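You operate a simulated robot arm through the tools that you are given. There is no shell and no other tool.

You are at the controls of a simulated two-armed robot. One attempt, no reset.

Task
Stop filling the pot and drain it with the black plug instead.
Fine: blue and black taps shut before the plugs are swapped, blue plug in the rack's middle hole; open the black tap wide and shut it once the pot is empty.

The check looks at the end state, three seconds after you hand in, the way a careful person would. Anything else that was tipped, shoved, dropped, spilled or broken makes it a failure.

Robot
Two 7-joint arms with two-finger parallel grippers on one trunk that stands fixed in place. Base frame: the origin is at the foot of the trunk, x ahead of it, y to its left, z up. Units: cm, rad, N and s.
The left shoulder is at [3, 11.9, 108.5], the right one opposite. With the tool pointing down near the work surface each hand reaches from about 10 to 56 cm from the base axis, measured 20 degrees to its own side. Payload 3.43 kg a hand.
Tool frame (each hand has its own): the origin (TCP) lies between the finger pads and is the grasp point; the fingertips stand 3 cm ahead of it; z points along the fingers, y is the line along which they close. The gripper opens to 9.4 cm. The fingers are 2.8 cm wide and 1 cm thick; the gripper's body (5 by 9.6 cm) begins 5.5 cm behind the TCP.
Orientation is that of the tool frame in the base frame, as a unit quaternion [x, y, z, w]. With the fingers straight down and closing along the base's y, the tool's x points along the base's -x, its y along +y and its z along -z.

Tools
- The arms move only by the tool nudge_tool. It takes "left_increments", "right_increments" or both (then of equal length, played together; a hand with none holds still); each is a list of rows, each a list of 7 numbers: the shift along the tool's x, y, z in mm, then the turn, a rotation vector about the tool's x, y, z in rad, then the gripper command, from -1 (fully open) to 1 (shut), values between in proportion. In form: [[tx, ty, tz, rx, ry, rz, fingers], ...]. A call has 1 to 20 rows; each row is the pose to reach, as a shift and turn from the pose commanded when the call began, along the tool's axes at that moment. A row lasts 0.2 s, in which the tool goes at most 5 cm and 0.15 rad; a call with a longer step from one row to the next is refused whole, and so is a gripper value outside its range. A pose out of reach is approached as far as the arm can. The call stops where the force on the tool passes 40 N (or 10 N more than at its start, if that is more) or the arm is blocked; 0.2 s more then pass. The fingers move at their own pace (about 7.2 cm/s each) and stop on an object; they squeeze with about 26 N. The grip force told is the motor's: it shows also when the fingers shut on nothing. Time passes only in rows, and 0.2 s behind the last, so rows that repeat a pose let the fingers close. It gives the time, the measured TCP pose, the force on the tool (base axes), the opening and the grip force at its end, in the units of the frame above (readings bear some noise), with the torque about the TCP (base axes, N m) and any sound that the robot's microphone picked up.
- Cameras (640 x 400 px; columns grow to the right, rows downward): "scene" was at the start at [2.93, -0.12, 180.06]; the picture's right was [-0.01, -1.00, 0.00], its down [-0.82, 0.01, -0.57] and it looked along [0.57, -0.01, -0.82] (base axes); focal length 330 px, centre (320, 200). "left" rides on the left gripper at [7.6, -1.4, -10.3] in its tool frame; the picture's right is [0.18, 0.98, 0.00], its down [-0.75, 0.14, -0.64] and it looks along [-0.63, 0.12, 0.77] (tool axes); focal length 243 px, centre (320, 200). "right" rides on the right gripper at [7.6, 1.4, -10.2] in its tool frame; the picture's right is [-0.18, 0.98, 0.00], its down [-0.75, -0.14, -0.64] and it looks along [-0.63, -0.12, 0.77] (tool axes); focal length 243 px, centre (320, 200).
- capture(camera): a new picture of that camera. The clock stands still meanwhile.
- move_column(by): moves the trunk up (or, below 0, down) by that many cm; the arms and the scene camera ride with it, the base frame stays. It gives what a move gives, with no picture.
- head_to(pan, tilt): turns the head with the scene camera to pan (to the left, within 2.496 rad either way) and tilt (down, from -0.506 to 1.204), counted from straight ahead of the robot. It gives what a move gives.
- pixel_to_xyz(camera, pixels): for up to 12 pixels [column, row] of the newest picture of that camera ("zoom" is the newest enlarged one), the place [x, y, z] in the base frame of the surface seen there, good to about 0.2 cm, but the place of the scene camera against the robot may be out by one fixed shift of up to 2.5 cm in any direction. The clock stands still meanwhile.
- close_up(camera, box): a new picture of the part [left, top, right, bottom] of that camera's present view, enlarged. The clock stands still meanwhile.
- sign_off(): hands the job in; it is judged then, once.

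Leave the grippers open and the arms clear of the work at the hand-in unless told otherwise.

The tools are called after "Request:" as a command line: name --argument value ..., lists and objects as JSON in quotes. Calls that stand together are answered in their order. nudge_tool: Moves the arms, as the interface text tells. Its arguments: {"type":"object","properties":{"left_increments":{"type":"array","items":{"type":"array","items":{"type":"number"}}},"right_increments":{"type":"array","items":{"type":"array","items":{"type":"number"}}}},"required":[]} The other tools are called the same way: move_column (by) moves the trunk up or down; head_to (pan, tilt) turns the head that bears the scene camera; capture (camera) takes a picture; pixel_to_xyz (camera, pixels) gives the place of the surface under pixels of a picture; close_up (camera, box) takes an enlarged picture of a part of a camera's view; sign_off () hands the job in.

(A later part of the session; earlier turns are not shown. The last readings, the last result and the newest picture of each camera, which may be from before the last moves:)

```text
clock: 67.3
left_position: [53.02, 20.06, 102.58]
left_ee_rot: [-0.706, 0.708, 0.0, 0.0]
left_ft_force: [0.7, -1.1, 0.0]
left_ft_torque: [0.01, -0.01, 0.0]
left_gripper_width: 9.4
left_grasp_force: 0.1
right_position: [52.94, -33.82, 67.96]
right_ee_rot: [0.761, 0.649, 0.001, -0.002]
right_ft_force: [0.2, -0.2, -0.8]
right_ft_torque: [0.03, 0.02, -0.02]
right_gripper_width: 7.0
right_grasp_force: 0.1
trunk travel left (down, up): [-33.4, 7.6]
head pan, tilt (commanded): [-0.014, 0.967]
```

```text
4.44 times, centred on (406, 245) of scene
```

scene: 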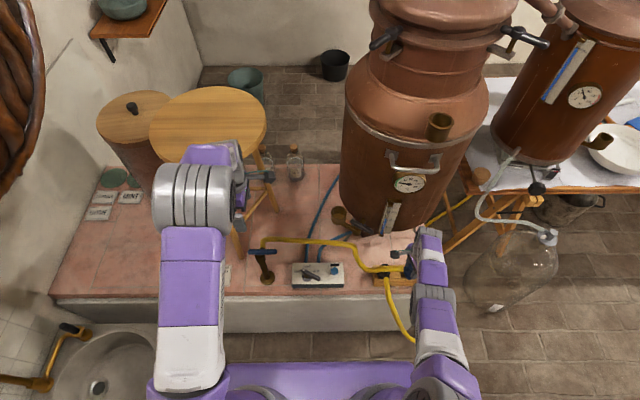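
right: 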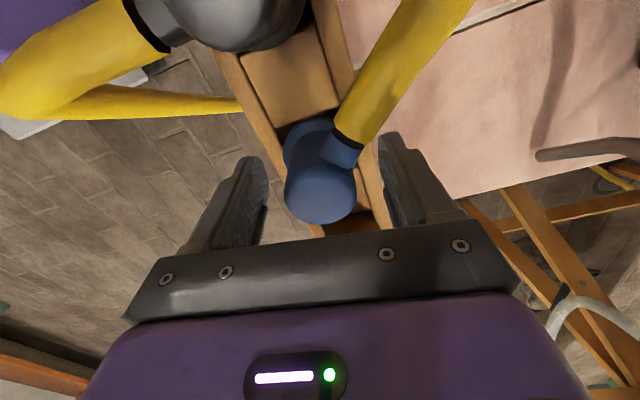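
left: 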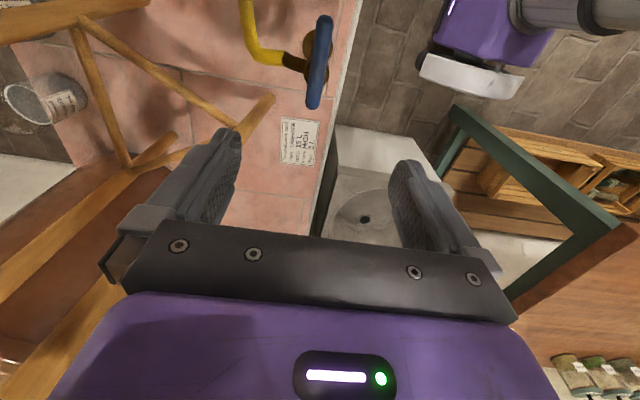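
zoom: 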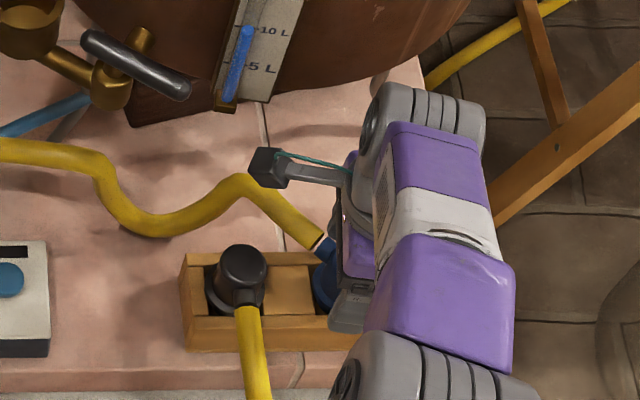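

The blue plug stands in the middle hole with its hose leading away to the pot side, and the fingers are clear of it. I'll raise the trunk 7.6 cm to lift the hand straight off.

Request:
move_column --by 7.6

Request:
capture --camera "right"

Request:
capture --camera "scene"

```text
clock: 68.5
left_position: [53.07, 20.12, 110.01]
left_ee_rot: [-0.706, 0.708, 0.0, -0.001]
left_ft_force: [-0.4, 0.6, 0.6]
left_ft_torque: [0.0, 0.0, 0.02]
left_gripper_width: 9.39
left_grasp_force: 0.0
right_position: [52.89, -33.84, 75.62]
right_ee_rot: [0.762, 0.647, 0.001, -0.002]
right_ft_force: [-0.4, -0.8, -0.1]
right_ft_torque: [0.01, 0.0, 0.0]
right_gripper_width: 7.01
right_grasp_force: 0.0
trunk travel left (down, up): [-41.0, 0.0]
head pan, tilt (commanded): [-0.014, 0.967]
```

```text
taken
```

right: 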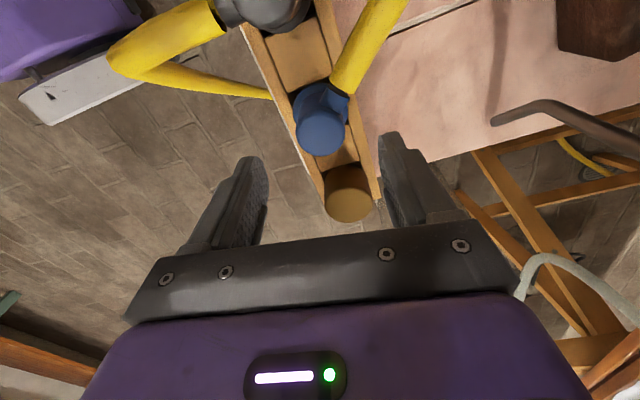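

```text
taken
```

scene: 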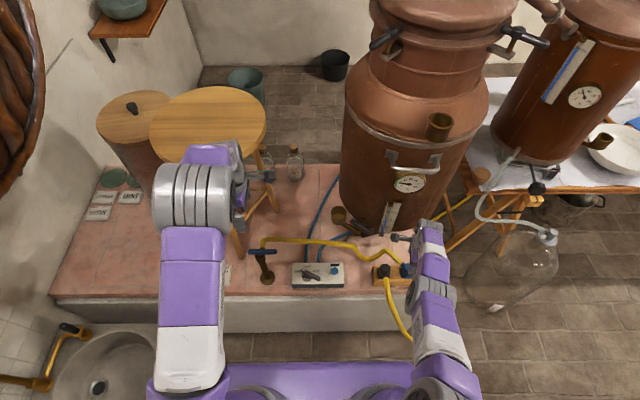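

The blue plug is free-standing in the middle hole. Now I'll test whether the arm can pull inward from here, with a small 2 cm move back at this height.

Request:
nudge_tool --right_increments '[[2.4, -10, 0, 0, 0, 0, -0.49], [4.7, -21, 0, 0, 0, 0, -0.49], [4.7, -21, 0, 0, 0, 0, -0.49]]'

```text
clock: 69.3
left_position: [53.1, 20.05, 110.05]
left_ee_rot: [-0.707, 0.707, 0.0, 0.001]
left_ft_force: [-0.4, 0.4, 0.2]
left_ft_torque: [0.02, -0.04, 0.0]
left_gripper_width: 9.39
left_grasp_force: 0.0
right_position: [52.24, -34.37, 74.79]
right_ee_rot: [0.765, 0.644, -0.006, 0.002]
right_ft_force: [-0.5, -0.1, -0.3]
right_ft_torque: [0.02, -0.01, 0.0]
right_gripper_width: 7.01
right_grasp_force: 0.1
right hand out of reach, approached as far as the arm can: row 1, 2
trunk travel left (down, up): [-41.0, 0.0]
head pan, tilt (commanded): [-0.014, 0.967]
```

It still only creeps along the reach limit. The free space is to the right, beyond the rack, so I'll swing the empty hand right, up and back while turning the wrist to its natural side.

Request:
nudge_tool --right_increments '[[-16, -10, -13, 0, 0, -0.12, -0.49], [-33, -20, -26, 0, 0, -0.25, -0.49], [-49, -31, -38, 0, 0, -0.38, -0.49], [-65, -41, -51, 0, 0, -0.5, -0.49], [-82, -51, -64, 0, 0, -0.62, -0.49], [-98, -61, -77, 0, 0, -0.75, -0.49], [-115, -72, -90, 0, 0, -0.88, -0.49], [-131, -82, -102, 0, 0, -1.0, -0.49], [-131, -82, -102, 0, 0, -1.0, -0.49]]'

Request:
capture --camera "scene"

```text
clock: 71.3
left_position: [52.96, 19.97, 110.04]
left_ee_rot: [-0.707, 0.707, 0.001, 0.0]
left_ft_force: [0.4, -0.1, 0.2]
left_ft_torque: [-0.02, 0.0, 0.03]
left_gripper_width: 9.4
left_grasp_force: 0.2
right_position: [40.57, -44.77, 85.85]
right_ee_rot: [0.358, 0.934, 0.001, -0.001]
right_ft_force: [0.3, 0.0, -0.1]
right_ft_torque: [0.03, 0.01, 0.02]
right_gripper_width: 7.02
right_grasp_force: 0.0
trunk travel left (down, up): [-41.0, 0.0]
head pan, tilt (commanded): [-0.014, 0.967]
```

```text
taken
```

scene: 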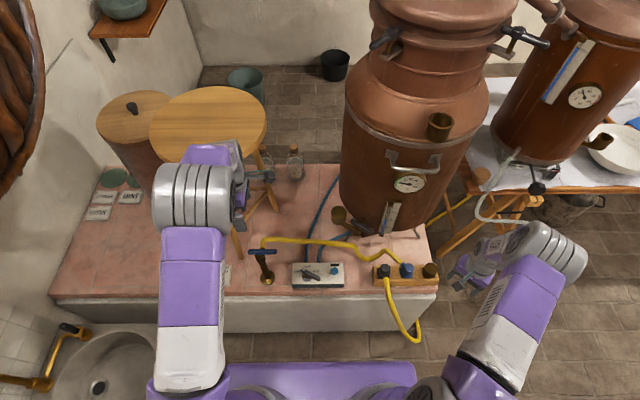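

The elbow bent outward and the arm is free again at (40.6,-44.8,85.9). The rack is now in full view, so I'll check the plugs and hoses.

Request:
close_up --camera "scene" --box '[340, 190, 468, 300]'

Request:
close_up --camera "scene" --box '[240, 200, 450, 340]'

Request:
pixel_to_xyz --camera "scene" --pixels '[[385, 270], [407, 269], [430, 270], [365, 200], [375, 190], [415, 200], [340, 215]]'

```text
3.64 times, centred on (404, 245) of scene
```

zoom: 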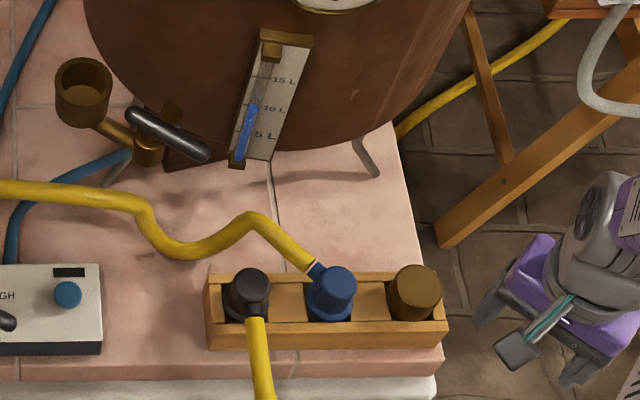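

```text
2.86 times, centred on (345, 270) of scene
```

zoom: 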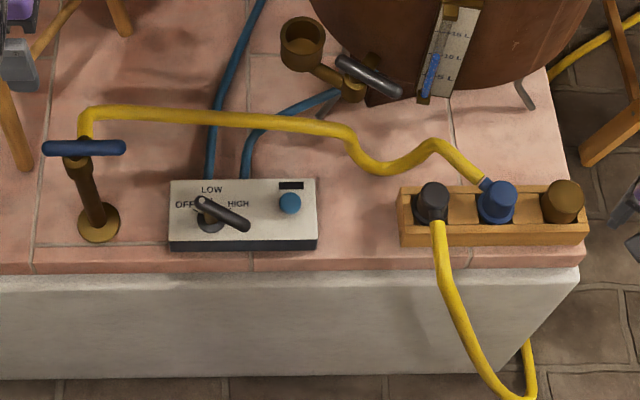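

```text
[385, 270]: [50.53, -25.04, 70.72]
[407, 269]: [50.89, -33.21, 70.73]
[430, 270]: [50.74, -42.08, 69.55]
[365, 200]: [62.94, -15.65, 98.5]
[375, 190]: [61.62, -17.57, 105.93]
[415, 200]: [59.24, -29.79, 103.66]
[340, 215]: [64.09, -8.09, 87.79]
```

The blue plug's top reads the same height as the black plug's, so it is fully seated, and the gauge still shows 10 L. I'll lower the trunk 10 cm so the arm has good reach both at the rack and at the cup.

Request:
move_column --by -10

Request:
nudge_tool --right_increments '[[0, 0, -45, 0, 0, 0, -0.4], [0, 0, -91.5, 0, 0, -0.1, -0.4], [7, 38, -91.5, 0, 0, -0.2, -0.4], [14, 76, -91.5, 0, 0, -0.31, -0.4], [21, 114, -91.5, 0, 0, -0.42, -0.4], [28, 152, -91.5, 0, 0, -0.53, -0.4], [35, 190, -91.5, 0, 0, -0.64, -0.4], [42.5, 227, -91.5, 0, 0, -0.73, -0.4], [42.5, 227, -91.5, 0, 0, -0.73, -0.4]]'

Request:
capture --camera "right"

Request:
capture --camera "scene"

```text
clock: 72.6
left_position: [53.01, 20.1, 100.12]
left_ee_rot: [-0.706, 0.708, 0.0, 0.0]
left_ft_force: [-0.8, -0.6, 0.0]
left_ft_torque: [-0.03, 0.03, 0.02]
left_gripper_width: 9.4
left_grasp_force: 0.2
right_position: [40.63, -44.79, 75.89]
right_ee_rot: [0.359, 0.933, 0.001, 0.0]
right_ft_force: [0.3, -0.1, 0.3]
right_ft_torque: [0.03, -0.05, -0.04]
right_gripper_width: 7.01
right_grasp_force: 0.2
trunk travel left (down, up): [-31.0, 10.0]
head pan, tilt (commanded): [-0.014, 0.967]
```

```text
clock: 74.6
left_position: [53.0, 19.98, 100.02]
left_ee_rot: [-0.706, 0.708, 0.0, 0.001]
left_ft_force: [0.0, 0.3, -0.6]
left_ft_torque: [-0.01, -0.01, 0.0]
left_gripper_width: 9.41
left_grasp_force: 0.1
right_position: [52.87, -25.4, 85.03]
right_ee_rot: [0.001, 1.0, 0.001, 0.0]
right_ft_force: [0.4, -0.3, -0.1]
right_ft_torque: [0.05, 0.02, 0.03]
right_gripper_width: 6.59
right_grasp_force: 0.0
trunk travel left (down, up): [-31.0, 10.0]
head pan, tilt (commanded): [-0.014, 0.967]
```

```text
taken
```

right: 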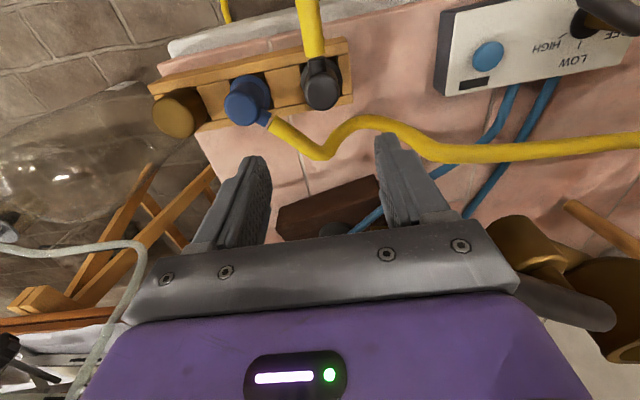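

```text
taken
```

scene: 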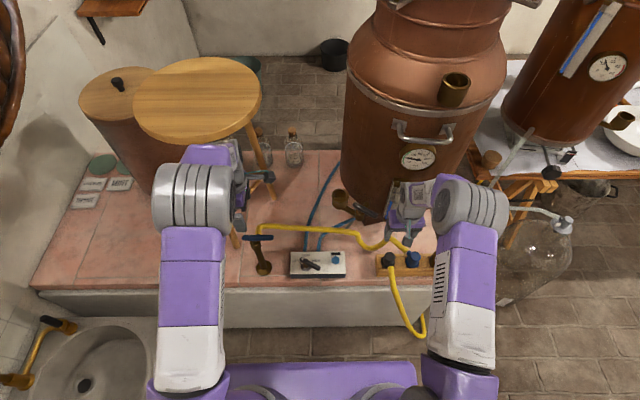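

The right hand is above the black plug with the natural orientation. I'll enlarge the plug to fix its centre and check that the blue hose stays clear of the finger path.

Request:
close_up --camera "right" --box '[220, 40, 380, 170]'

Request:
pixel_to_xyz --camera "right" --pixels '[[322, 95], [310, 95], [335, 95], [322, 85], [322, 105], [315, 65], [270, 125], [290, 140], [320, 155], [345, 130], [245, 105], [380, 122]]'

```text
3.08 times, centred on (300, 105) of right
```

zoom: 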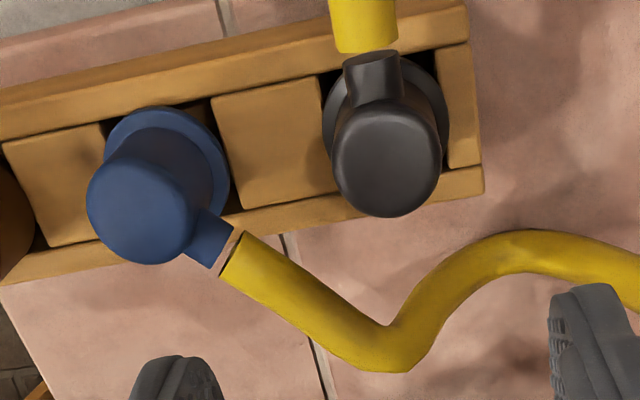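

```text
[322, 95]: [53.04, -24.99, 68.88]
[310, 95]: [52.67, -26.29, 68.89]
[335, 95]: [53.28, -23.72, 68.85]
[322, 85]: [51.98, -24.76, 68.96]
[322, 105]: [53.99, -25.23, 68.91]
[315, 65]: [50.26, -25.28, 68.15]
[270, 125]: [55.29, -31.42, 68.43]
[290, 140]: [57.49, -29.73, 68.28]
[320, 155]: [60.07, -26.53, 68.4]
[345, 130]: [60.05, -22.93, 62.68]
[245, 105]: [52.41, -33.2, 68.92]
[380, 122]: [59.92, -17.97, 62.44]
```

The black plug's centre is (52.83,-25.05) with its nipple pointing at the robot, and the blue hose is at least 2 cm outside the finger path. I'll shift 3.5 mm and go down to TCP z 68.1.

Request:
nudge_tool --right_increments '[[0.3, 3.5, 10, 0, 0, 0, -0.4], [0.3, 3.5, 45, 0, 0, 0, -0.4], [0.3, 3.5, 80, 0, 0, 0, -0.4], [0.3, 3.5, 115, 0, 0, 0, -0.4], [0.3, 3.5, 145, 0, 0, 0, -0.4], [0.3, 3.5, 162, 0, 0, 0, -0.4], [0.3, 3.5, 169, 0, 0, 0, -0.4], [0.3, 3.5, 169, 0, 0, 0, -0.4]]'

Request:
capture --camera "right"

Request:
close_up --camera "scene" --box '[340, 190, 468, 300]'

```text
clock: 76.4
left_position: [52.91, 20.03, 100.1]
left_ee_rot: [-0.707, 0.707, -0.001, 0.0]
left_ft_force: [0.5, 0.1, -0.8]
left_ft_torque: [-0.01, 0.02, 0.02]
left_gripper_width: 9.42
left_grasp_force: 0.0
right_position: [52.62, -24.82, 68.11]
right_ee_rot: [0.001, 1.0, 0.001, 0.0]
right_ft_force: [0.5, 0.4, 0.3]
right_ft_torque: [0.0, -0.01, 0.02]
right_gripper_width: 6.58
right_grasp_force: 0.1
trunk travel left (down, up): [-31.0, 10.0]
head pan, tilt (commanded): [-0.014, 0.967]
```

```text
taken
```

right: 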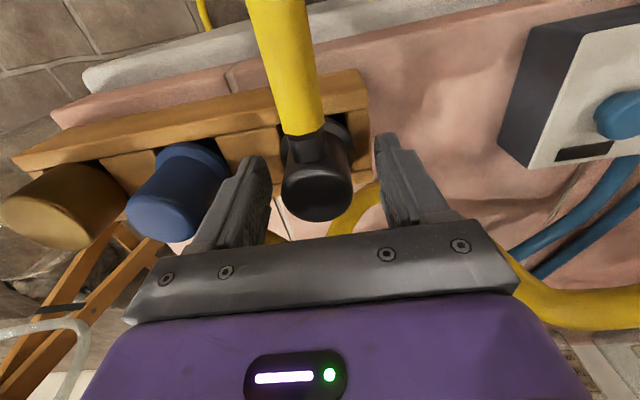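

```text
3.64 times, centred on (404, 245) of scene
```

zoom: 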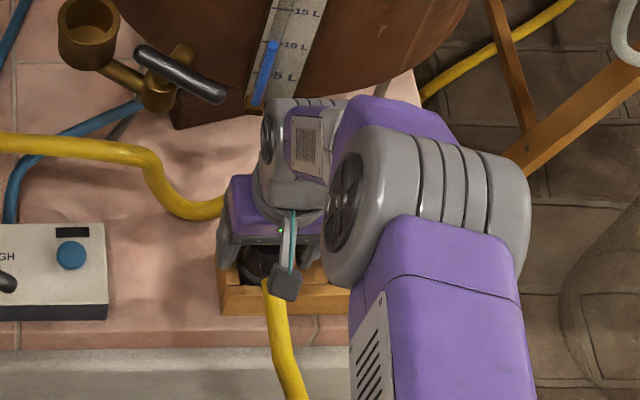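

The black cap sits between the fingers at (318,190). I'll close on it.

Request:
nudge_tool --right_increments '[[0, 0, 0, 0, 0, 0, 1], [0, 0, 0, 0, 0, 0, 1], [0, 0, 0, 0, 0, 0, 1], [0, 0, 0, 0, 0, 0, 1]]'

Request:
capture --camera "right"

```text
clock: 77.4
left_position: [53.09, 20.09, 100.1]
left_ee_rot: [-0.706, 0.708, 0.0, 0.0]
left_ft_force: [-0.3, 0.3, -0.7]
left_ft_torque: [-0.01, 0.02, 0.01]
left_gripper_width: 9.41
left_grasp_force: 0.0
right_position: [52.73, -24.92, 68.14]
right_ee_rot: [0.002, 1.0, 0.002, 0.0]
right_ft_force: [-0.4, -0.8, 0.1]
right_ft_torque: [0.01, 0.02, 0.0]
right_gripper_width: 3.73
right_grasp_force: 25.4
trunk travel left (down, up): [-31.0, 10.0]
head pan, tilt (commanded): [-0.014, 0.967]
```

```text
taken
```

right: 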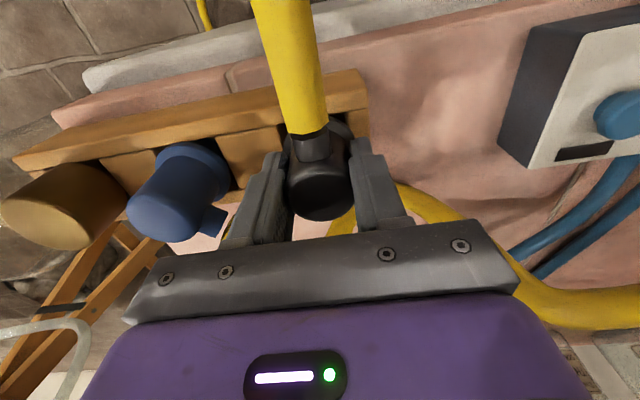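

The grip is at 3.73 cm. I'll lift it straight up 12 cm, starting gently, and watch the hose load.

Request:
nudge_tool --right_increments '[[0, 0, -6, 0, 0, 0, 1], [0, 0, -14, 0, 0, 0, 1], [0, 0, -25, 0, 0, 0, 1], [0, 0, -40, 0, 0, 0, 1], [0, 0, -60, 0, 0, 0, 1], [0, 0, -80, 0, 0, 0, 1], [0, 0, -100, 0, 0, 0, 1], [0, 0, -120, 0, 0, 0, 1]]'

Request:
capture --camera "scene"

Request:
capture --camera "right"

```text
clock: 79.2
left_position: [52.99, 20.02, 100.13]
left_ee_rot: [-0.707, 0.707, -0.001, 0.0]
left_ft_force: [0.3, 0.1, 0.4]
left_ft_torque: [0.0, 0.02, 0.0]
left_gripper_width: 9.44
left_grasp_force: 0.1
right_position: [52.6, -24.7, 80.1]
right_ee_rot: [0.002, 1.0, 0.001, -0.001]
right_ft_force: [-0.5, -0.3, 0.0]
right_ft_torque: [-0.05, 0.01, 0.03]
right_gripper_width: 3.72
right_grasp_force: 25.7
trunk travel left (down, up): [-31.0, 10.0]
head pan, tilt (commanded): [-0.014, 0.967]
```

```text
taken
```

scene: 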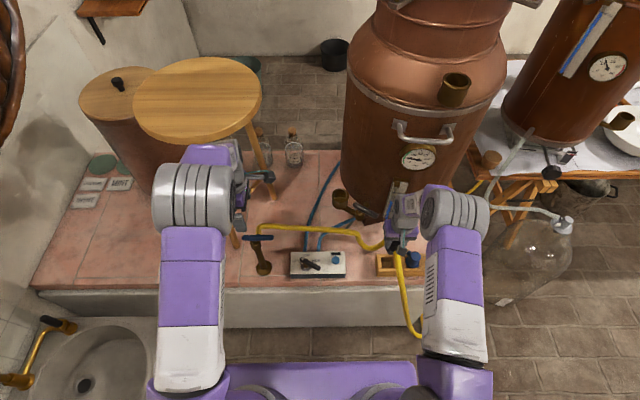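

```text
taken
```

right: 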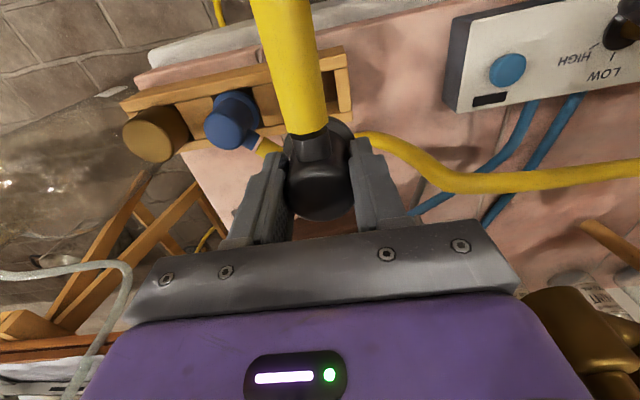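

The black plug is out with no load. I'll carry it up and across in front of the tap to (49,-7.5,102), turning it 30° so its hose will leave to the left of the handle.

Request:
nudge_tool --right_increments '[[11.5, 12, -37, 0, 0, 0, 1], [23, 24, -74.5, 0, 0, 0, 1], [34.5, 36, -112, 0, 0, 0, 1], [46, 47.5, -149, 0, 0, 0.1, 1], [43.5, 79, -166.5, 0, 0, 0.2, 1], [41, 110, -184, 0, 0, 0.31, 1], [38.5, 141, -201.5, 0, 0, 0.42, 1], [36, 172.5, -219, 0, 0, 0.52, 1], [36, 172.5, -219, 0, 0, 0.52, 1]]'

Request:
capture --camera "scene"

Request:
capture --camera "right"

```text
clock: 81.2
left_position: [52.97, 20.03, 99.98]
left_ee_rot: [-0.707, 0.708, 0.0, -0.001]
left_ft_force: [0.0, -0.1, 0.5]
left_ft_torque: [-0.03, 0.02, 0.0]
left_gripper_width: 9.39
left_grasp_force: 0.1
right_position: [49.13, -7.73, 102.23]
right_ee_rot: [0.26, 0.966, 0.001, -0.001]
right_ft_force: [0.1, 0.0, -1.3]
right_ft_torque: [-0.02, -0.02, -0.02]
right_gripper_width: 3.69
right_grasp_force: 26.1
trunk travel left (down, up): [-31.0, 10.0]
head pan, tilt (commanded): [-0.014, 0.967]
```

```text
taken
```

scene: 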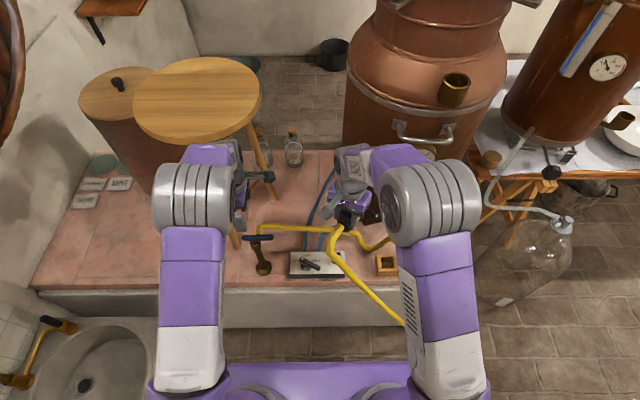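

```text
taken
```

right: 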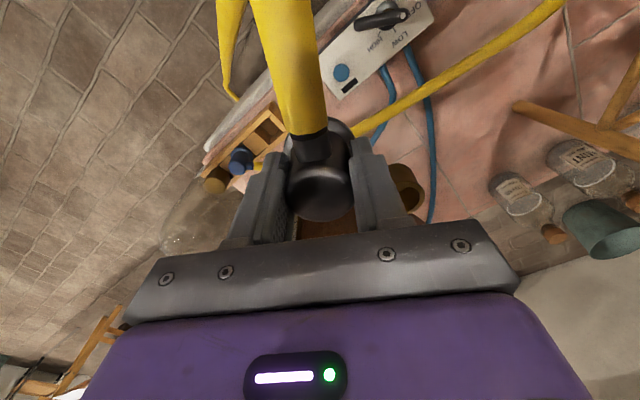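

The load is still near zero, and the hose hangs free over the front edge. I'll move forward over the cup at z 102.

Request:
nudge_tool --right_increments '[[-31, 20, 0, 0, 0, 0, 1], [-62, 40, 0, 0, 0, 0, 1], [-93, 60, 0, 0, 0, 0, 1], [-112, 73, 0, 0, 0, 0, 1], [-124, 80.6, 0, 0, 0, 0, 1], [-124, 80.6, 0, 0, 0, 0, 1]]'

Request:
nudge_tool --right_increments '[[0, 0, 0, 0, 0, 0, 1]]'

Request:
nudge_tool --right_increments '[[0, 0, 0, 0, 0, 0, 1]]'

Request:
capture --camera "right"

Request:
close_up --camera "scene" --box '[290, 140, 418, 240]'

```text
clock: 82.6
left_position: [53.13, 20.06, 100.01]
left_ee_rot: [-0.707, 0.707, 0.0, 0.0]
left_ft_force: [0.0, -0.4, 0.0]
left_ft_torque: [-0.03, -0.03, 0.02]
left_gripper_width: 9.41
left_grasp_force: 0.0
right_position: [63.79, -6.61, 102.43]
right_ee_rot: [0.259, 0.966, 0.002, -0.001]
right_ft_force: [-0.9, 0.3, -1.4]
right_ft_torque: [-0.03, 0.01, 0.0]
right_gripper_width: 3.73
right_grasp_force: 26.3
trunk travel left (down, up): [-31.0, 10.0]
head pan, tilt (commanded): [-0.014, 0.967]
```

```text
clock: 83.0
left_position: [53.01, 20.09, 100.01]
left_ee_rot: [-0.707, 0.707, -0.001, 0.001]
left_ft_force: [0.2, 0.7, -0.6]
left_ft_torque: [0.02, 0.01, 0.01]
left_gripper_width: 9.4
left_grasp_force: 0.1
right_position: [63.77, -6.71, 102.41]
right_ee_rot: [0.259, 0.966, 0.001, 0.0]
right_ft_force: [-0.5, 0.6, -2.3]
right_ft_torque: [-0.02, 0.03, -0.04]
right_gripper_width: 3.75
right_grasp_force: 26.1
trunk travel left (down, up): [-31.0, 10.0]
head pan, tilt (commanded): [-0.014, 0.967]
```

```text
clock: 83.4
left_position: [53.01, 20.02, 100.1]
left_ee_rot: [-0.706, 0.708, -0.001, 0.0]
left_ft_force: [0.0, -0.7, 0.1]
left_ft_torque: [0.01, 0.03, 0.01]
left_gripper_width: 9.42
left_grasp_force: 0.1
right_position: [63.87, -6.66, 102.43]
right_ee_rot: [0.258, 0.966, 0.002, -0.001]
right_ft_force: [-0.3, 0.5, -0.9]
right_ft_torque: [-0.02, -0.02, -0.03]
right_gripper_width: 3.73
right_grasp_force: 26.6
trunk travel left (down, up): [-31.0, 10.0]
head pan, tilt (commanded): [-0.014, 0.967]
```

```text
taken
```

right: 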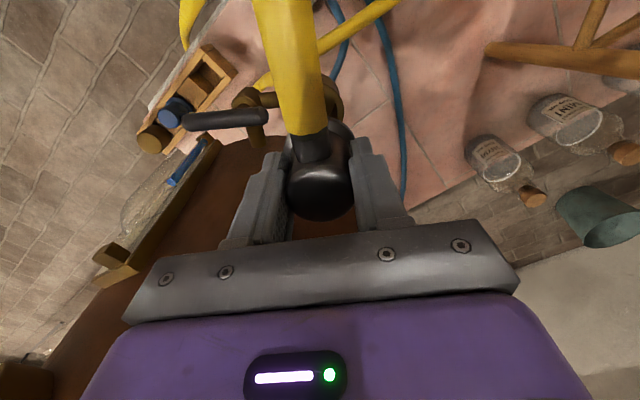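

```text
4.00 times, centred on (354, 190) of scene
```

zoom: 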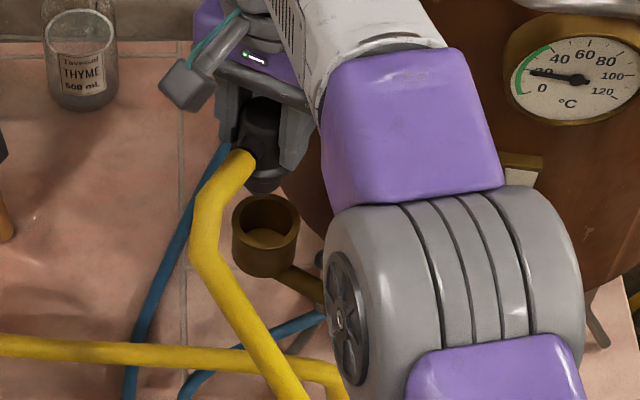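

The mean is (63.81,-6.66,102.4). I'll check the cup's rim in this enlarged view, where the cup shows at (266,225), to confirm its centre.

Request:
pixel_to_xyz --camera "zoom" --pixels '[[236, 224], [297, 224], [240, 212], [292, 212], [265, 249], [250, 246], [282, 246], [266, 198], [255, 200], [280, 199]]'

Request:
close_up --camera "scene" --box '[320, 160, 368, 220]'

```text
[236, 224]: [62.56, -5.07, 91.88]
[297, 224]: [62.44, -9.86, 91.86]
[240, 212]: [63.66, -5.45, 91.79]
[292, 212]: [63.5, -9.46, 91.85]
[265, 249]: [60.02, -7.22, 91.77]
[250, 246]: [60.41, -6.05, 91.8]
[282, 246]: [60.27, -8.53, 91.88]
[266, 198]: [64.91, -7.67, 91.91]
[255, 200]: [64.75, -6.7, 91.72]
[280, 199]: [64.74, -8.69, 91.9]
```

```text
6.67 times, centred on (344, 190) of scene
```

zoom: 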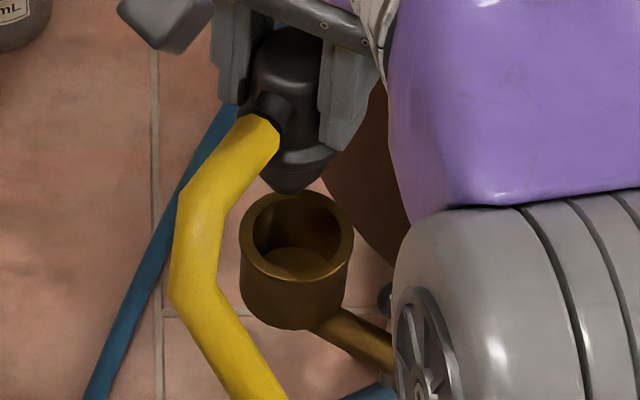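

I'll compare with the hand camera, which has no fixed shift: the cup's rim is partly visible beside the hose near (335,95).

Request:
close_up --camera "right" --box '[220, 70, 380, 170]'

Request:
pixel_to_xyz --camera "zoom" --pixels '[[445, 60], [470, 90], [485, 120], [480, 150], [460, 40], [490, 100], [430, 40], [200, 140], [300, 270], [350, 290]]'

```text
4.00 times, centred on (300, 120) of right
```

zoom: 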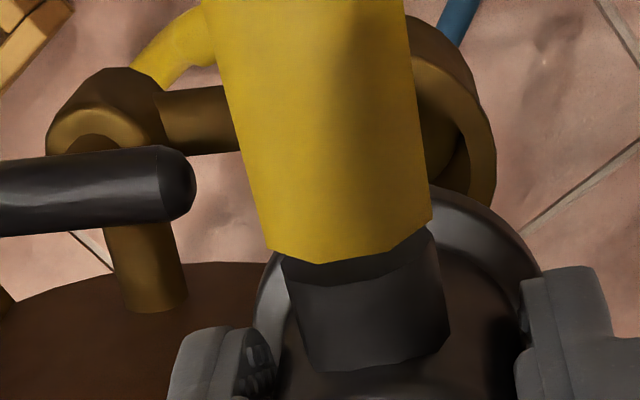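

```text
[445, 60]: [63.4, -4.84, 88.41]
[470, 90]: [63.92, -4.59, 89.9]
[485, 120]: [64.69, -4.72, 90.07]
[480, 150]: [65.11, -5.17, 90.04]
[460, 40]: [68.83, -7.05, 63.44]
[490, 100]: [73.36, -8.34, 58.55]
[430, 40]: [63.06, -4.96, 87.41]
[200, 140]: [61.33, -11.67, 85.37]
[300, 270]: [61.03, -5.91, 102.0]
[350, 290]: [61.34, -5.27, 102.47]
```

Rim points from the hand camera fit a centre of (63.9,-7.0). I'll shift 1.5 and 2.5 mm and lower slowly to TCP z 97 as a first stage.

Request:
nudge_tool --right_increments '[[-1.5, -2.5, 5, 0, 0, 0, 1], [-1.5, -2.5, 15, 0, 0, 0, 1], [-1.5, -2.5, 25, 0, 0, 0, 1], [-1.5, -2.5, 33, 0, 0, 0, 1], [-1.5, -2.5, 40, 0, 0, 0, 1], [-1.5, -2.5, 47, 0, 0, 0, 1], [-1.5, -2.5, 54, 0, 0, 0, 1]]'

Request:
close_up --camera "scene" --box '[320, 160, 368, 220]'

Request:
close_up --camera "right" --box '[220, 70, 380, 170]'

```text
clock: 85.0
left_position: [53.12, 19.91, 100.07]
left_ee_rot: [-0.707, 0.708, 0.0, 0.0]
left_ft_force: [0.4, -0.7, 0.9]
left_ft_torque: [-0.01, 0.0, 0.01]
left_gripper_width: 9.41
left_grasp_force: 0.0
right_position: [63.91, -7.06, 96.82]
right_ee_rot: [0.259, 0.966, 0.001, -0.001]
right_ft_force: [0.4, -0.2, -1.2]
right_ft_torque: [-0.01, -0.02, 0.02]
right_gripper_width: 3.7
right_grasp_force: 25.9
trunk travel left (down, up): [-31.0, 10.0]
head pan, tilt (commanded): [-0.014, 0.967]
```

```text
6.67 times, centred on (344, 190) of scene
```

zoom: 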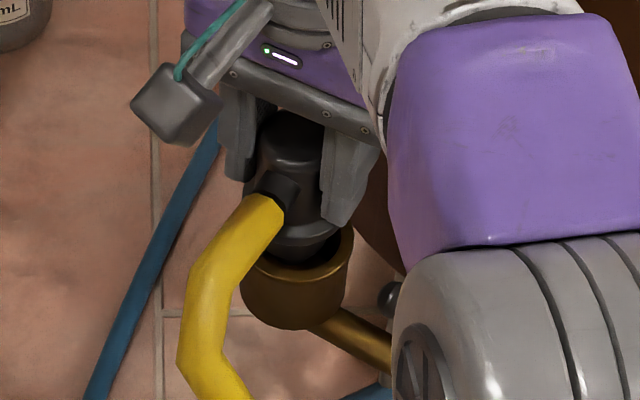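

```text
4.00 times, centred on (300, 120) of right
```

zoom: 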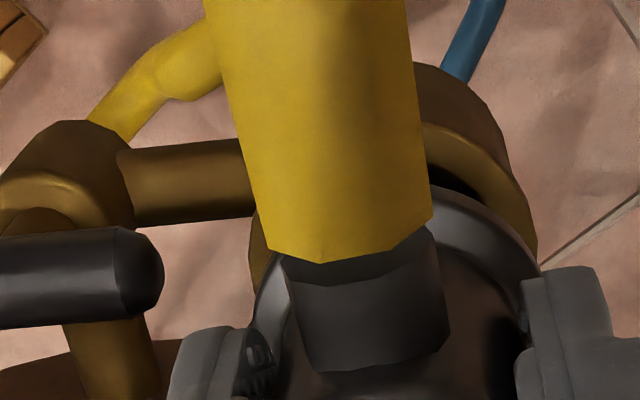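

The spigot is entering the cup with no force. I'll lower the last 2.3 cm in small steps.

Request:
nudge_tool --right_increments '[[0, 0, 5, 0, 0, 0, 1], [0, 0, 10, 0, 0, 0, 1], [0, 0, 14, 0, 0, 0, 1], [0, 0, 17, 0, 0, 0, 1], [0, 0, 20, 0, 0, 0, 1], [0, 0, 22, 0, 0, 0, 1], [0, 0, 23.5, 0, 0, 0, 1]]'

Request:
close_up --camera "scene" --box '[320, 160, 368, 220]'

Request:
close_up --camera "right" --box '[220, 70, 380, 170]'

```text
clock: 86.6
left_position: [52.99, 20.0, 100.1]
left_ee_rot: [-0.706, 0.708, 0.0, 0.0]
left_ft_force: [-0.2, -0.1, 0.2]
left_ft_torque: [-0.01, 0.0, 0.0]
left_gripper_width: 9.39
left_grasp_force: 0.2
right_position: [63.84, -7.21, 94.47]
right_ee_rot: [0.259, 0.966, 0.001, 0.0]
right_ft_force: [0.1, 0.6, 1.9]
right_ft_torque: [-0.04, -0.02, -0.01]
right_gripper_width: 3.74
right_grasp_force: 25.5
trunk travel left (down, up): [-31.0, 10.0]
head pan, tilt (commanded): [-0.014, 0.967]
```

```text
6.67 times, centred on (344, 190) of scene
```

zoom: 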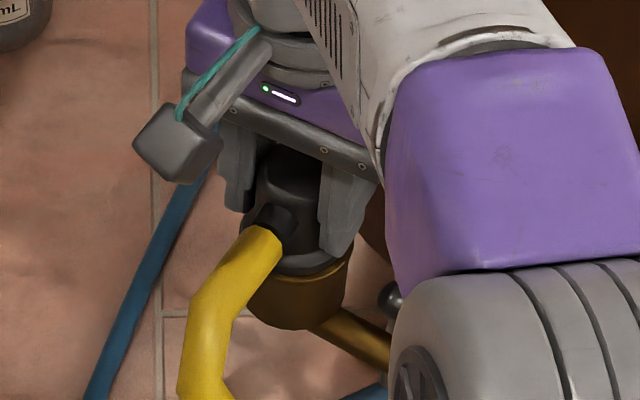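

```text
4.00 times, centred on (300, 120) of right
```

zoom: 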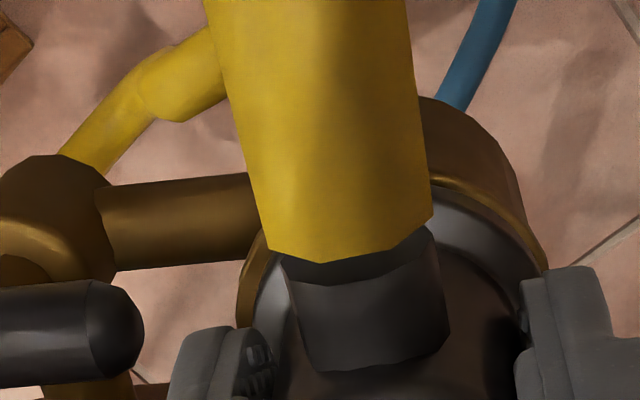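

The flange looks down on the rim and the force is just starting (1.9 N). I'll press 2–3 mm more to seat it firmly.

Request:
nudge_tool --right_increments '[[0, 0, 1.5, 0, 0, 0, 1], [0, 0, 3, 0, 0, 0, 1], [0, 0, 3, 0, 0, 0, 1]]'

Request:
close_up --camera "right" --box '[220, 70, 380, 170]'

Request:
pixel_to_xyz --camera "zoom" --pixels '[[460, 210], [490, 235], [470, 185], [500, 200], [262, 300], [245, 290]]'

```text
clock: 87.4
left_position: [52.86, 20.02, 100.1]
left_ee_rot: [-0.707, 0.708, -0.001, 0.0]
left_ft_force: [0.7, 0.3, 0.6]
left_ft_torque: [0.0, 0.0, 0.0]
left_gripper_width: 9.42
left_grasp_force: 0.0
right_position: [63.92, -7.16, 94.52]
right_ee_rot: [0.259, 0.966, 0.003, 0.003]
right_ft_force: [0.8, -0.5, 22.2]
right_ft_torque: [-0.34, 0.19, 0.01]
right_gripper_width: 3.74
right_grasp_force: 26.3
trunk travel left (down, up): [-31.0, 10.0]
head pan, tilt (commanded): [-0.014, 0.967]
```

```text
4.00 times, centred on (300, 120) of right
```

zoom: 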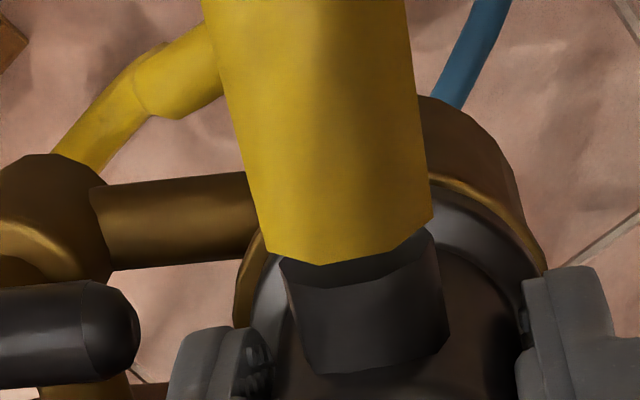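

```text
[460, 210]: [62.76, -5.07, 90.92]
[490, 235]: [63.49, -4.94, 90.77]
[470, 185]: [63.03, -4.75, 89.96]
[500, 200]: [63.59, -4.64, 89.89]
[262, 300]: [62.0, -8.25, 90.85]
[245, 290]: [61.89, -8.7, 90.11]
```

The flange top at z 90.9 over the rim at 90.0 confirms full seating (22 N of reaction). I'll ease off 2 mm, open the fingers and rise straight up.

Request:
nudge_tool --right_increments '[[0, 0, -2.5, 0, 0, 0, 1], [0, 0, -2.5, 0, 0, 0, -0.4], [0, 0, -2.5, 0, 0, 0, -0.4], [0, 0, -2.5, 0, 0, 0, -0.4], [0, 0, -20, 0, 0, 0, -0.4], [0, 0, -50, 0, 0, 0, -0.4], [0, 0, -90, 0, 0, 0, -0.4], [0, 0, -120, 0, 0, 0, -0.4]]'

Request:
capture --camera "right"

Request:
capture --camera "scene"

```text
clock: 89.2
left_position: [52.97, 20.15, 100.01]
left_ee_rot: [-0.706, 0.708, 0.0, 0.0]
left_ft_force: [0.4, 0.2, 0.0]
left_ft_torque: [0.04, -0.02, -0.01]
left_gripper_width: 9.41
left_grasp_force: 0.1
right_position: [64.02, -7.21, 106.12]
right_ee_rot: [0.257, 0.966, 0.002, -0.001]
right_ft_force: [-0.4, -0.4, -0.9]
right_ft_torque: [0.01, 0.04, -0.02]
right_gripper_width: 6.59
right_grasp_force: 0.0
trunk travel left (down, up): [-31.0, 10.0]
head pan, tilt (commanded): [-0.014, 0.967]
```

```text
taken
```

right: 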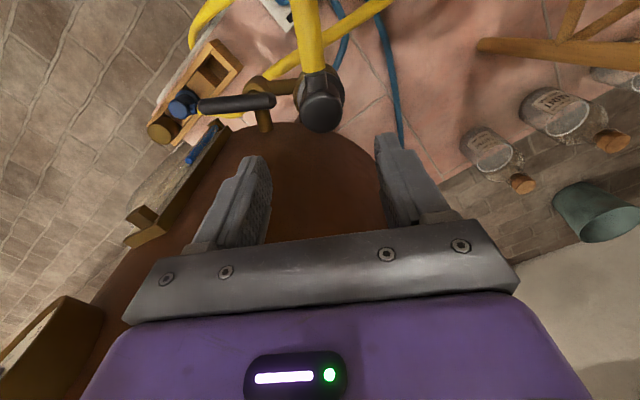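

```text
taken
```

scene: 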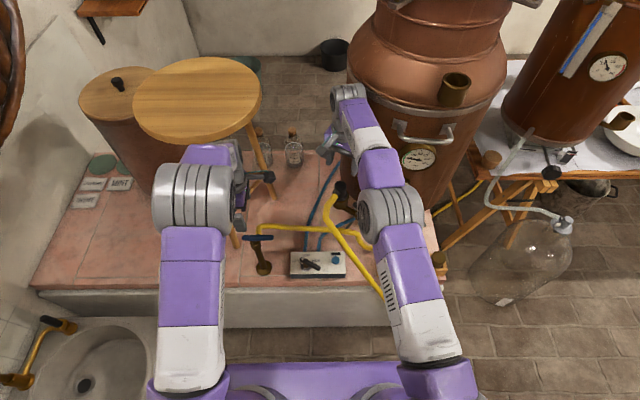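

The black plug stands in the cup. To open the tap I'll push the handle's short end from the robot side, as the long end lies too near the pot to get behind. First I'll measure the handle and where the black hose now runs.

Request:
pixel_to_xyz --camera "right" --pixels '[[313, 62], [309, 40], [304, 15], [205, 103], [235, 103], [268, 100], [320, 110], [285, 70], [350, 25], [252, 105]]'

Request:
close_up --camera "scene" --box '[290, 160, 418, 260]'

```text
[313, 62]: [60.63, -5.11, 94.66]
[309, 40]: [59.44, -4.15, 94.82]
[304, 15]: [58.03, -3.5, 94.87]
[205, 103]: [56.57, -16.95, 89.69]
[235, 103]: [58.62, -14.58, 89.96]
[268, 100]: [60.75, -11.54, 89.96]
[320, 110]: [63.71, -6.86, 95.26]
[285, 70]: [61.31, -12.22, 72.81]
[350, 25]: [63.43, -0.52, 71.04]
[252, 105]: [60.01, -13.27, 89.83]
```

```text
4.00 times, centred on (354, 210) of scene
```

zoom: 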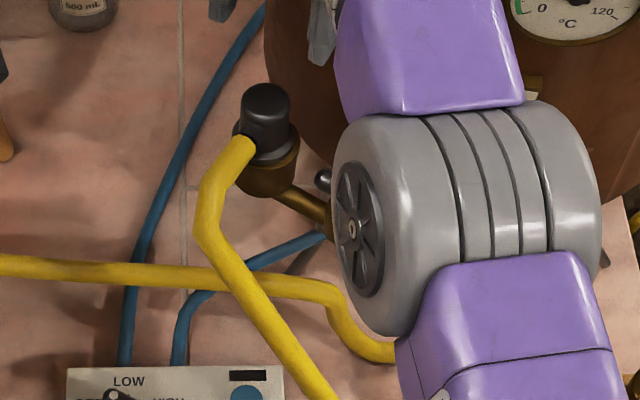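

The hose leaves at z 94 and bends down near (57,-3). I'll find its path below that, since my fingers come down near (57.6,-9.7).

Request:
pixel_to_xyz --camera "zoom" --pixels '[[235, 155], [212, 190], [207, 225], [225, 260], [250, 295], [275, 330], [300, 365], [320, 392], [320, 182], [265, 95]]'

```text
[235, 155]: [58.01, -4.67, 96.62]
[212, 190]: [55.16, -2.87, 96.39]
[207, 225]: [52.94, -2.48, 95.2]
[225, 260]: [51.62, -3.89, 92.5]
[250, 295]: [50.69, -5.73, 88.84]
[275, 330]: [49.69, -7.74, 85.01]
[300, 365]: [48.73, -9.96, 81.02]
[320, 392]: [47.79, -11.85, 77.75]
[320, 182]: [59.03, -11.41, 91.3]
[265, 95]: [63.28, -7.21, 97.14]
```

The hose bends away to the left and front, at least 7 cm from where my fingers go. I'll close the right fingers, move to (57.4,-9.5) and go down to TCP z 91 beside the handle's short end.

Request:
nudge_tool --right_increments '[[23, -26, 0, 0, 0, 0, 1], [46, -53, 0, 0, 0, 0, 1], [46, -53, 40, 0, 0, 0, 1], [46, -53, 80, 0, 0, 0, 1], [46, -53, 115, 0, 0, 0, 1], [46, -53, 140, 0, 0, 0, 1], [46, -53, 151, 0, 0, 0, 1], [46, -53, 151, 0, 0, 0, 1]]'

Request:
capture --camera "right"

Request:
close_up --camera "scene" --box '[290, 160, 418, 260]'

```text
clock: 91.0
left_position: [53.1, 20.01, 100.11]
left_ee_rot: [-0.706, 0.708, 0.0, 0.0]
left_ft_force: [0.4, -0.9, -0.6]
left_ft_torque: [-0.03, -0.02, 0.02]
left_gripper_width: 9.4
left_grasp_force: 0.2
right_position: [57.41, -9.6, 91.0]
right_ee_rot: [0.258, 0.966, 0.002, -0.001]
right_ft_force: [-0.1, 0.4, -1.0]
right_ft_torque: [0.02, -0.01, 0.05]
right_gripper_width: 0.0
right_grasp_force: 25.6
trunk travel left (down, up): [-31.0, 10.0]
head pan, tilt (commanded): [-0.014, 0.967]
```

```text
taken
```

right: 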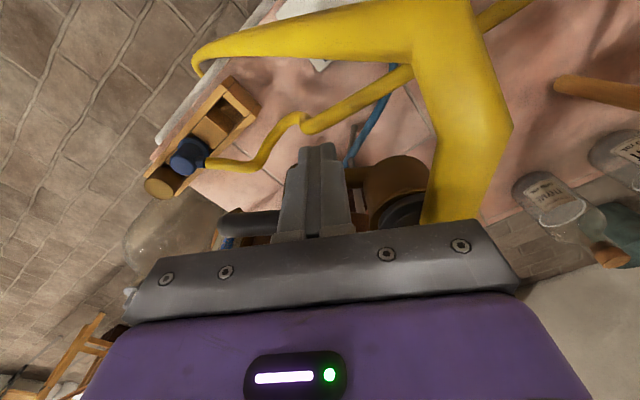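

```text
4.00 times, centred on (354, 210) of scene
```

zoom: 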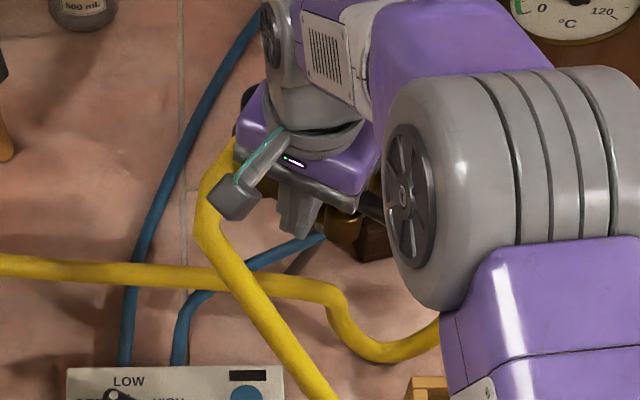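

The shut fingers stand beside the short end with no contact. I'll sweep them around the pivot to turn the handle the first 50° or so.

Request:
nudge_tool --right_increments '[[-5, 0, 0, 0, 0, 0, 1], [-9.7, -0.3, 0, 0, 0, 0, 1], [-12.3, 2.5, 0, 0, 0, 0, 1], [-14.9, 5.4, 0, 0, 0, 0, 1], [-18.6, 7.5, 0, 0, 0, 0, 1], [-22.4, 9.6, 0, 0, 0, 0, 1], [-27, 10.6, 0, 0, 0, 0, 1], [-31.5, 11.2, 0, 0, 0, 0, 1], [-35.5, 10.6, 0, 0, 0, 0, 1], [-39.4, 9.6, 0, 0, 0, 0, 1]]'

Request:
capture --camera "right"

Request:
close_up --camera "scene" --box '[290, 160, 418, 260]'

```text
clock: 93.2
left_position: [53.09, 19.99, 100.13]
left_ee_rot: [-0.706, 0.708, 0.0, 0.0]
left_ft_force: [0.5, 0.0, -0.2]
left_ft_torque: [0.0, 0.01, -0.02]
left_gripper_width: 9.37
left_grasp_force: 0.0
right_position: [61.29, -10.43, 90.98]
right_ee_rot: [0.258, 0.966, 0.002, 0.0]
right_ft_force: [2.1, 2.4, -2.4]
right_ft_torque: [0.13, -0.04, 0.04]
right_gripper_width: 0.0
right_grasp_force: 25.7
trunk travel left (down, up): [-31.0, 10.0]
head pan, tilt (commanded): [-0.014, 0.967]
```

```text
taken
```

right: 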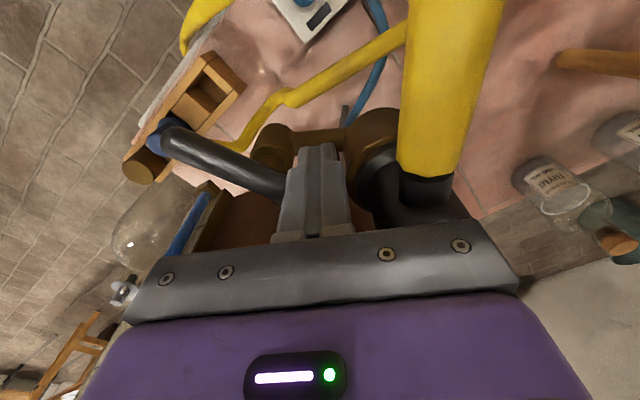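

```text
4.00 times, centred on (354, 210) of scene
```

zoom: 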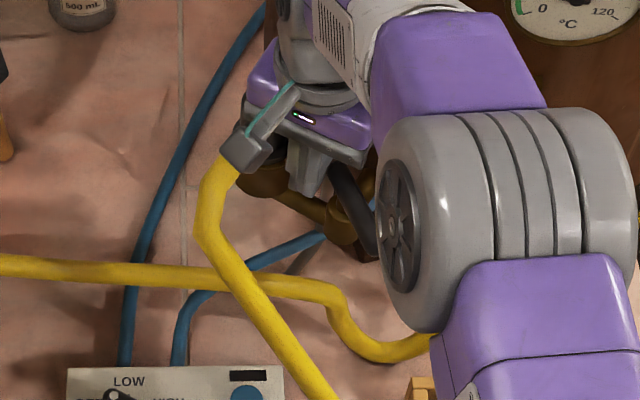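

The handle is turning (right view, from (280,185) to (165,135)). I'll measure its angle.

Request:
pixel_to_xyz --camera "right" --pixels '[[172, 138], [200, 152], [230, 165], [260, 178], [275, 185]]'

Request:
close_up --camera "right" --box '[130, 90, 450, 290]'

```text
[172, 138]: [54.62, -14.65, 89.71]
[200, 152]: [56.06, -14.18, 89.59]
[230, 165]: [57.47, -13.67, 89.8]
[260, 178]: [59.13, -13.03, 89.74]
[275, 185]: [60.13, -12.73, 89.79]
```

```text
2.00 times, centred on (290, 190) of right
```

zoom: 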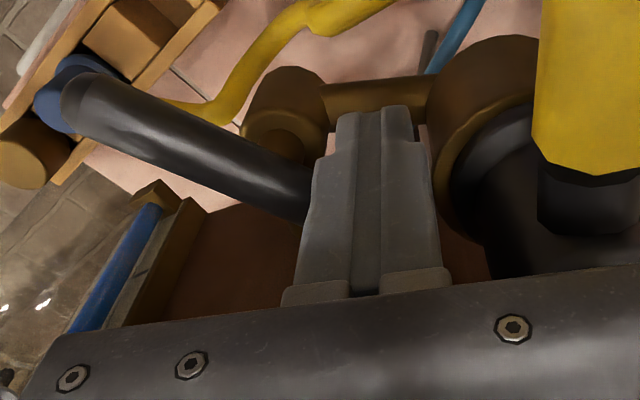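

The handle has turned to 19° (long end at 199°), so it can now be pushed from its -y side with plenty of room. I'll lift over the handle and come down at (56.3,-18.1).

Request:
nudge_tool --right_increments '[[5, 0, -5, 0, 0, 0, 1], [5, 0, -50, 0, 0, 0, 1], [5, 0, -100, 0, 0, 0, 1], [5, -32, -100, 0, 0, 0, 1], [5, -62, -100, 0, 0, 0, 1], [5.2, -91.4, -100, 0, 0, 0, 1], [5.2, -91.4, -60, 0, 0, 0, 1], [5.2, -91.4, -25, 0, 0, 0, 1], [5.2, -91.4, 0, 0, 0, 0, 1], [5.2, -91.4, 0, 0, 0, 0, 1]]'

Request:
capture --camera "right"

Request:
close_up --camera "scene" --box '[290, 160, 418, 260]'

```text
clock: 95.0
left_position: [52.77, 20.1, 100.23]
left_ee_rot: [-0.706, 0.708, -0.002, 0.0]
left_ft_force: [-0.7, 0.3, 0.3]
left_ft_torque: [-0.03, -0.05, 0.0]
left_gripper_width: 9.39
left_grasp_force: 0.0
right_position: [55.92, -18.47, 96.3]
right_ee_rot: [0.266, 0.964, 0.0, 0.006]
right_ft_force: [-0.3, -0.8, 2.0]
right_ft_torque: [0.06, 0.01, 0.0]
right_gripper_width: 0.0
right_grasp_force: 25.8
trunk travel left (down, up): [-31.0, 10.0]
head pan, tilt (commanded): [-0.014, 0.967]
stopped in row 8 (right hand): the force on the tool passed its limit at 102 N (the readings are from after the stop); the commanded pose is now the measured one
```

```text
taken
```

right: 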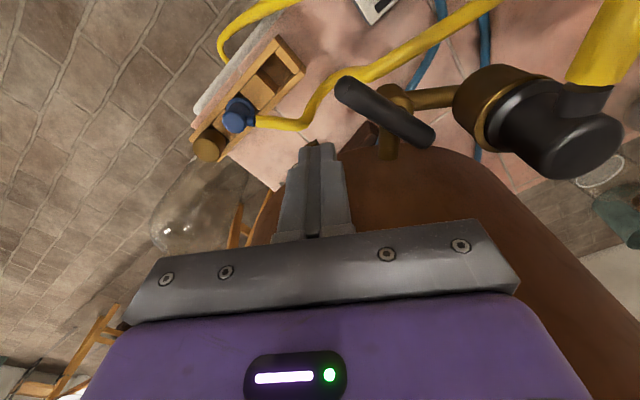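

```text
4.00 times, centred on (354, 210) of scene
```

zoom: 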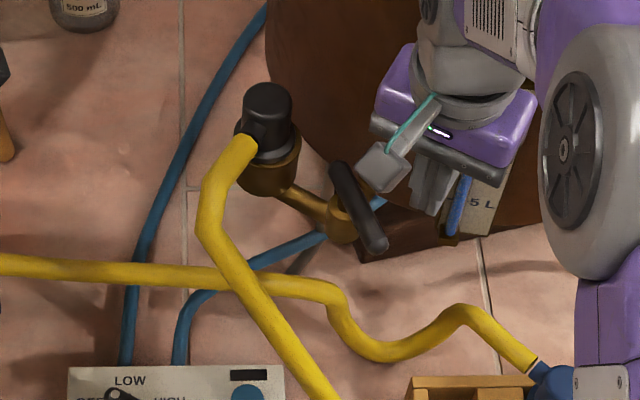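

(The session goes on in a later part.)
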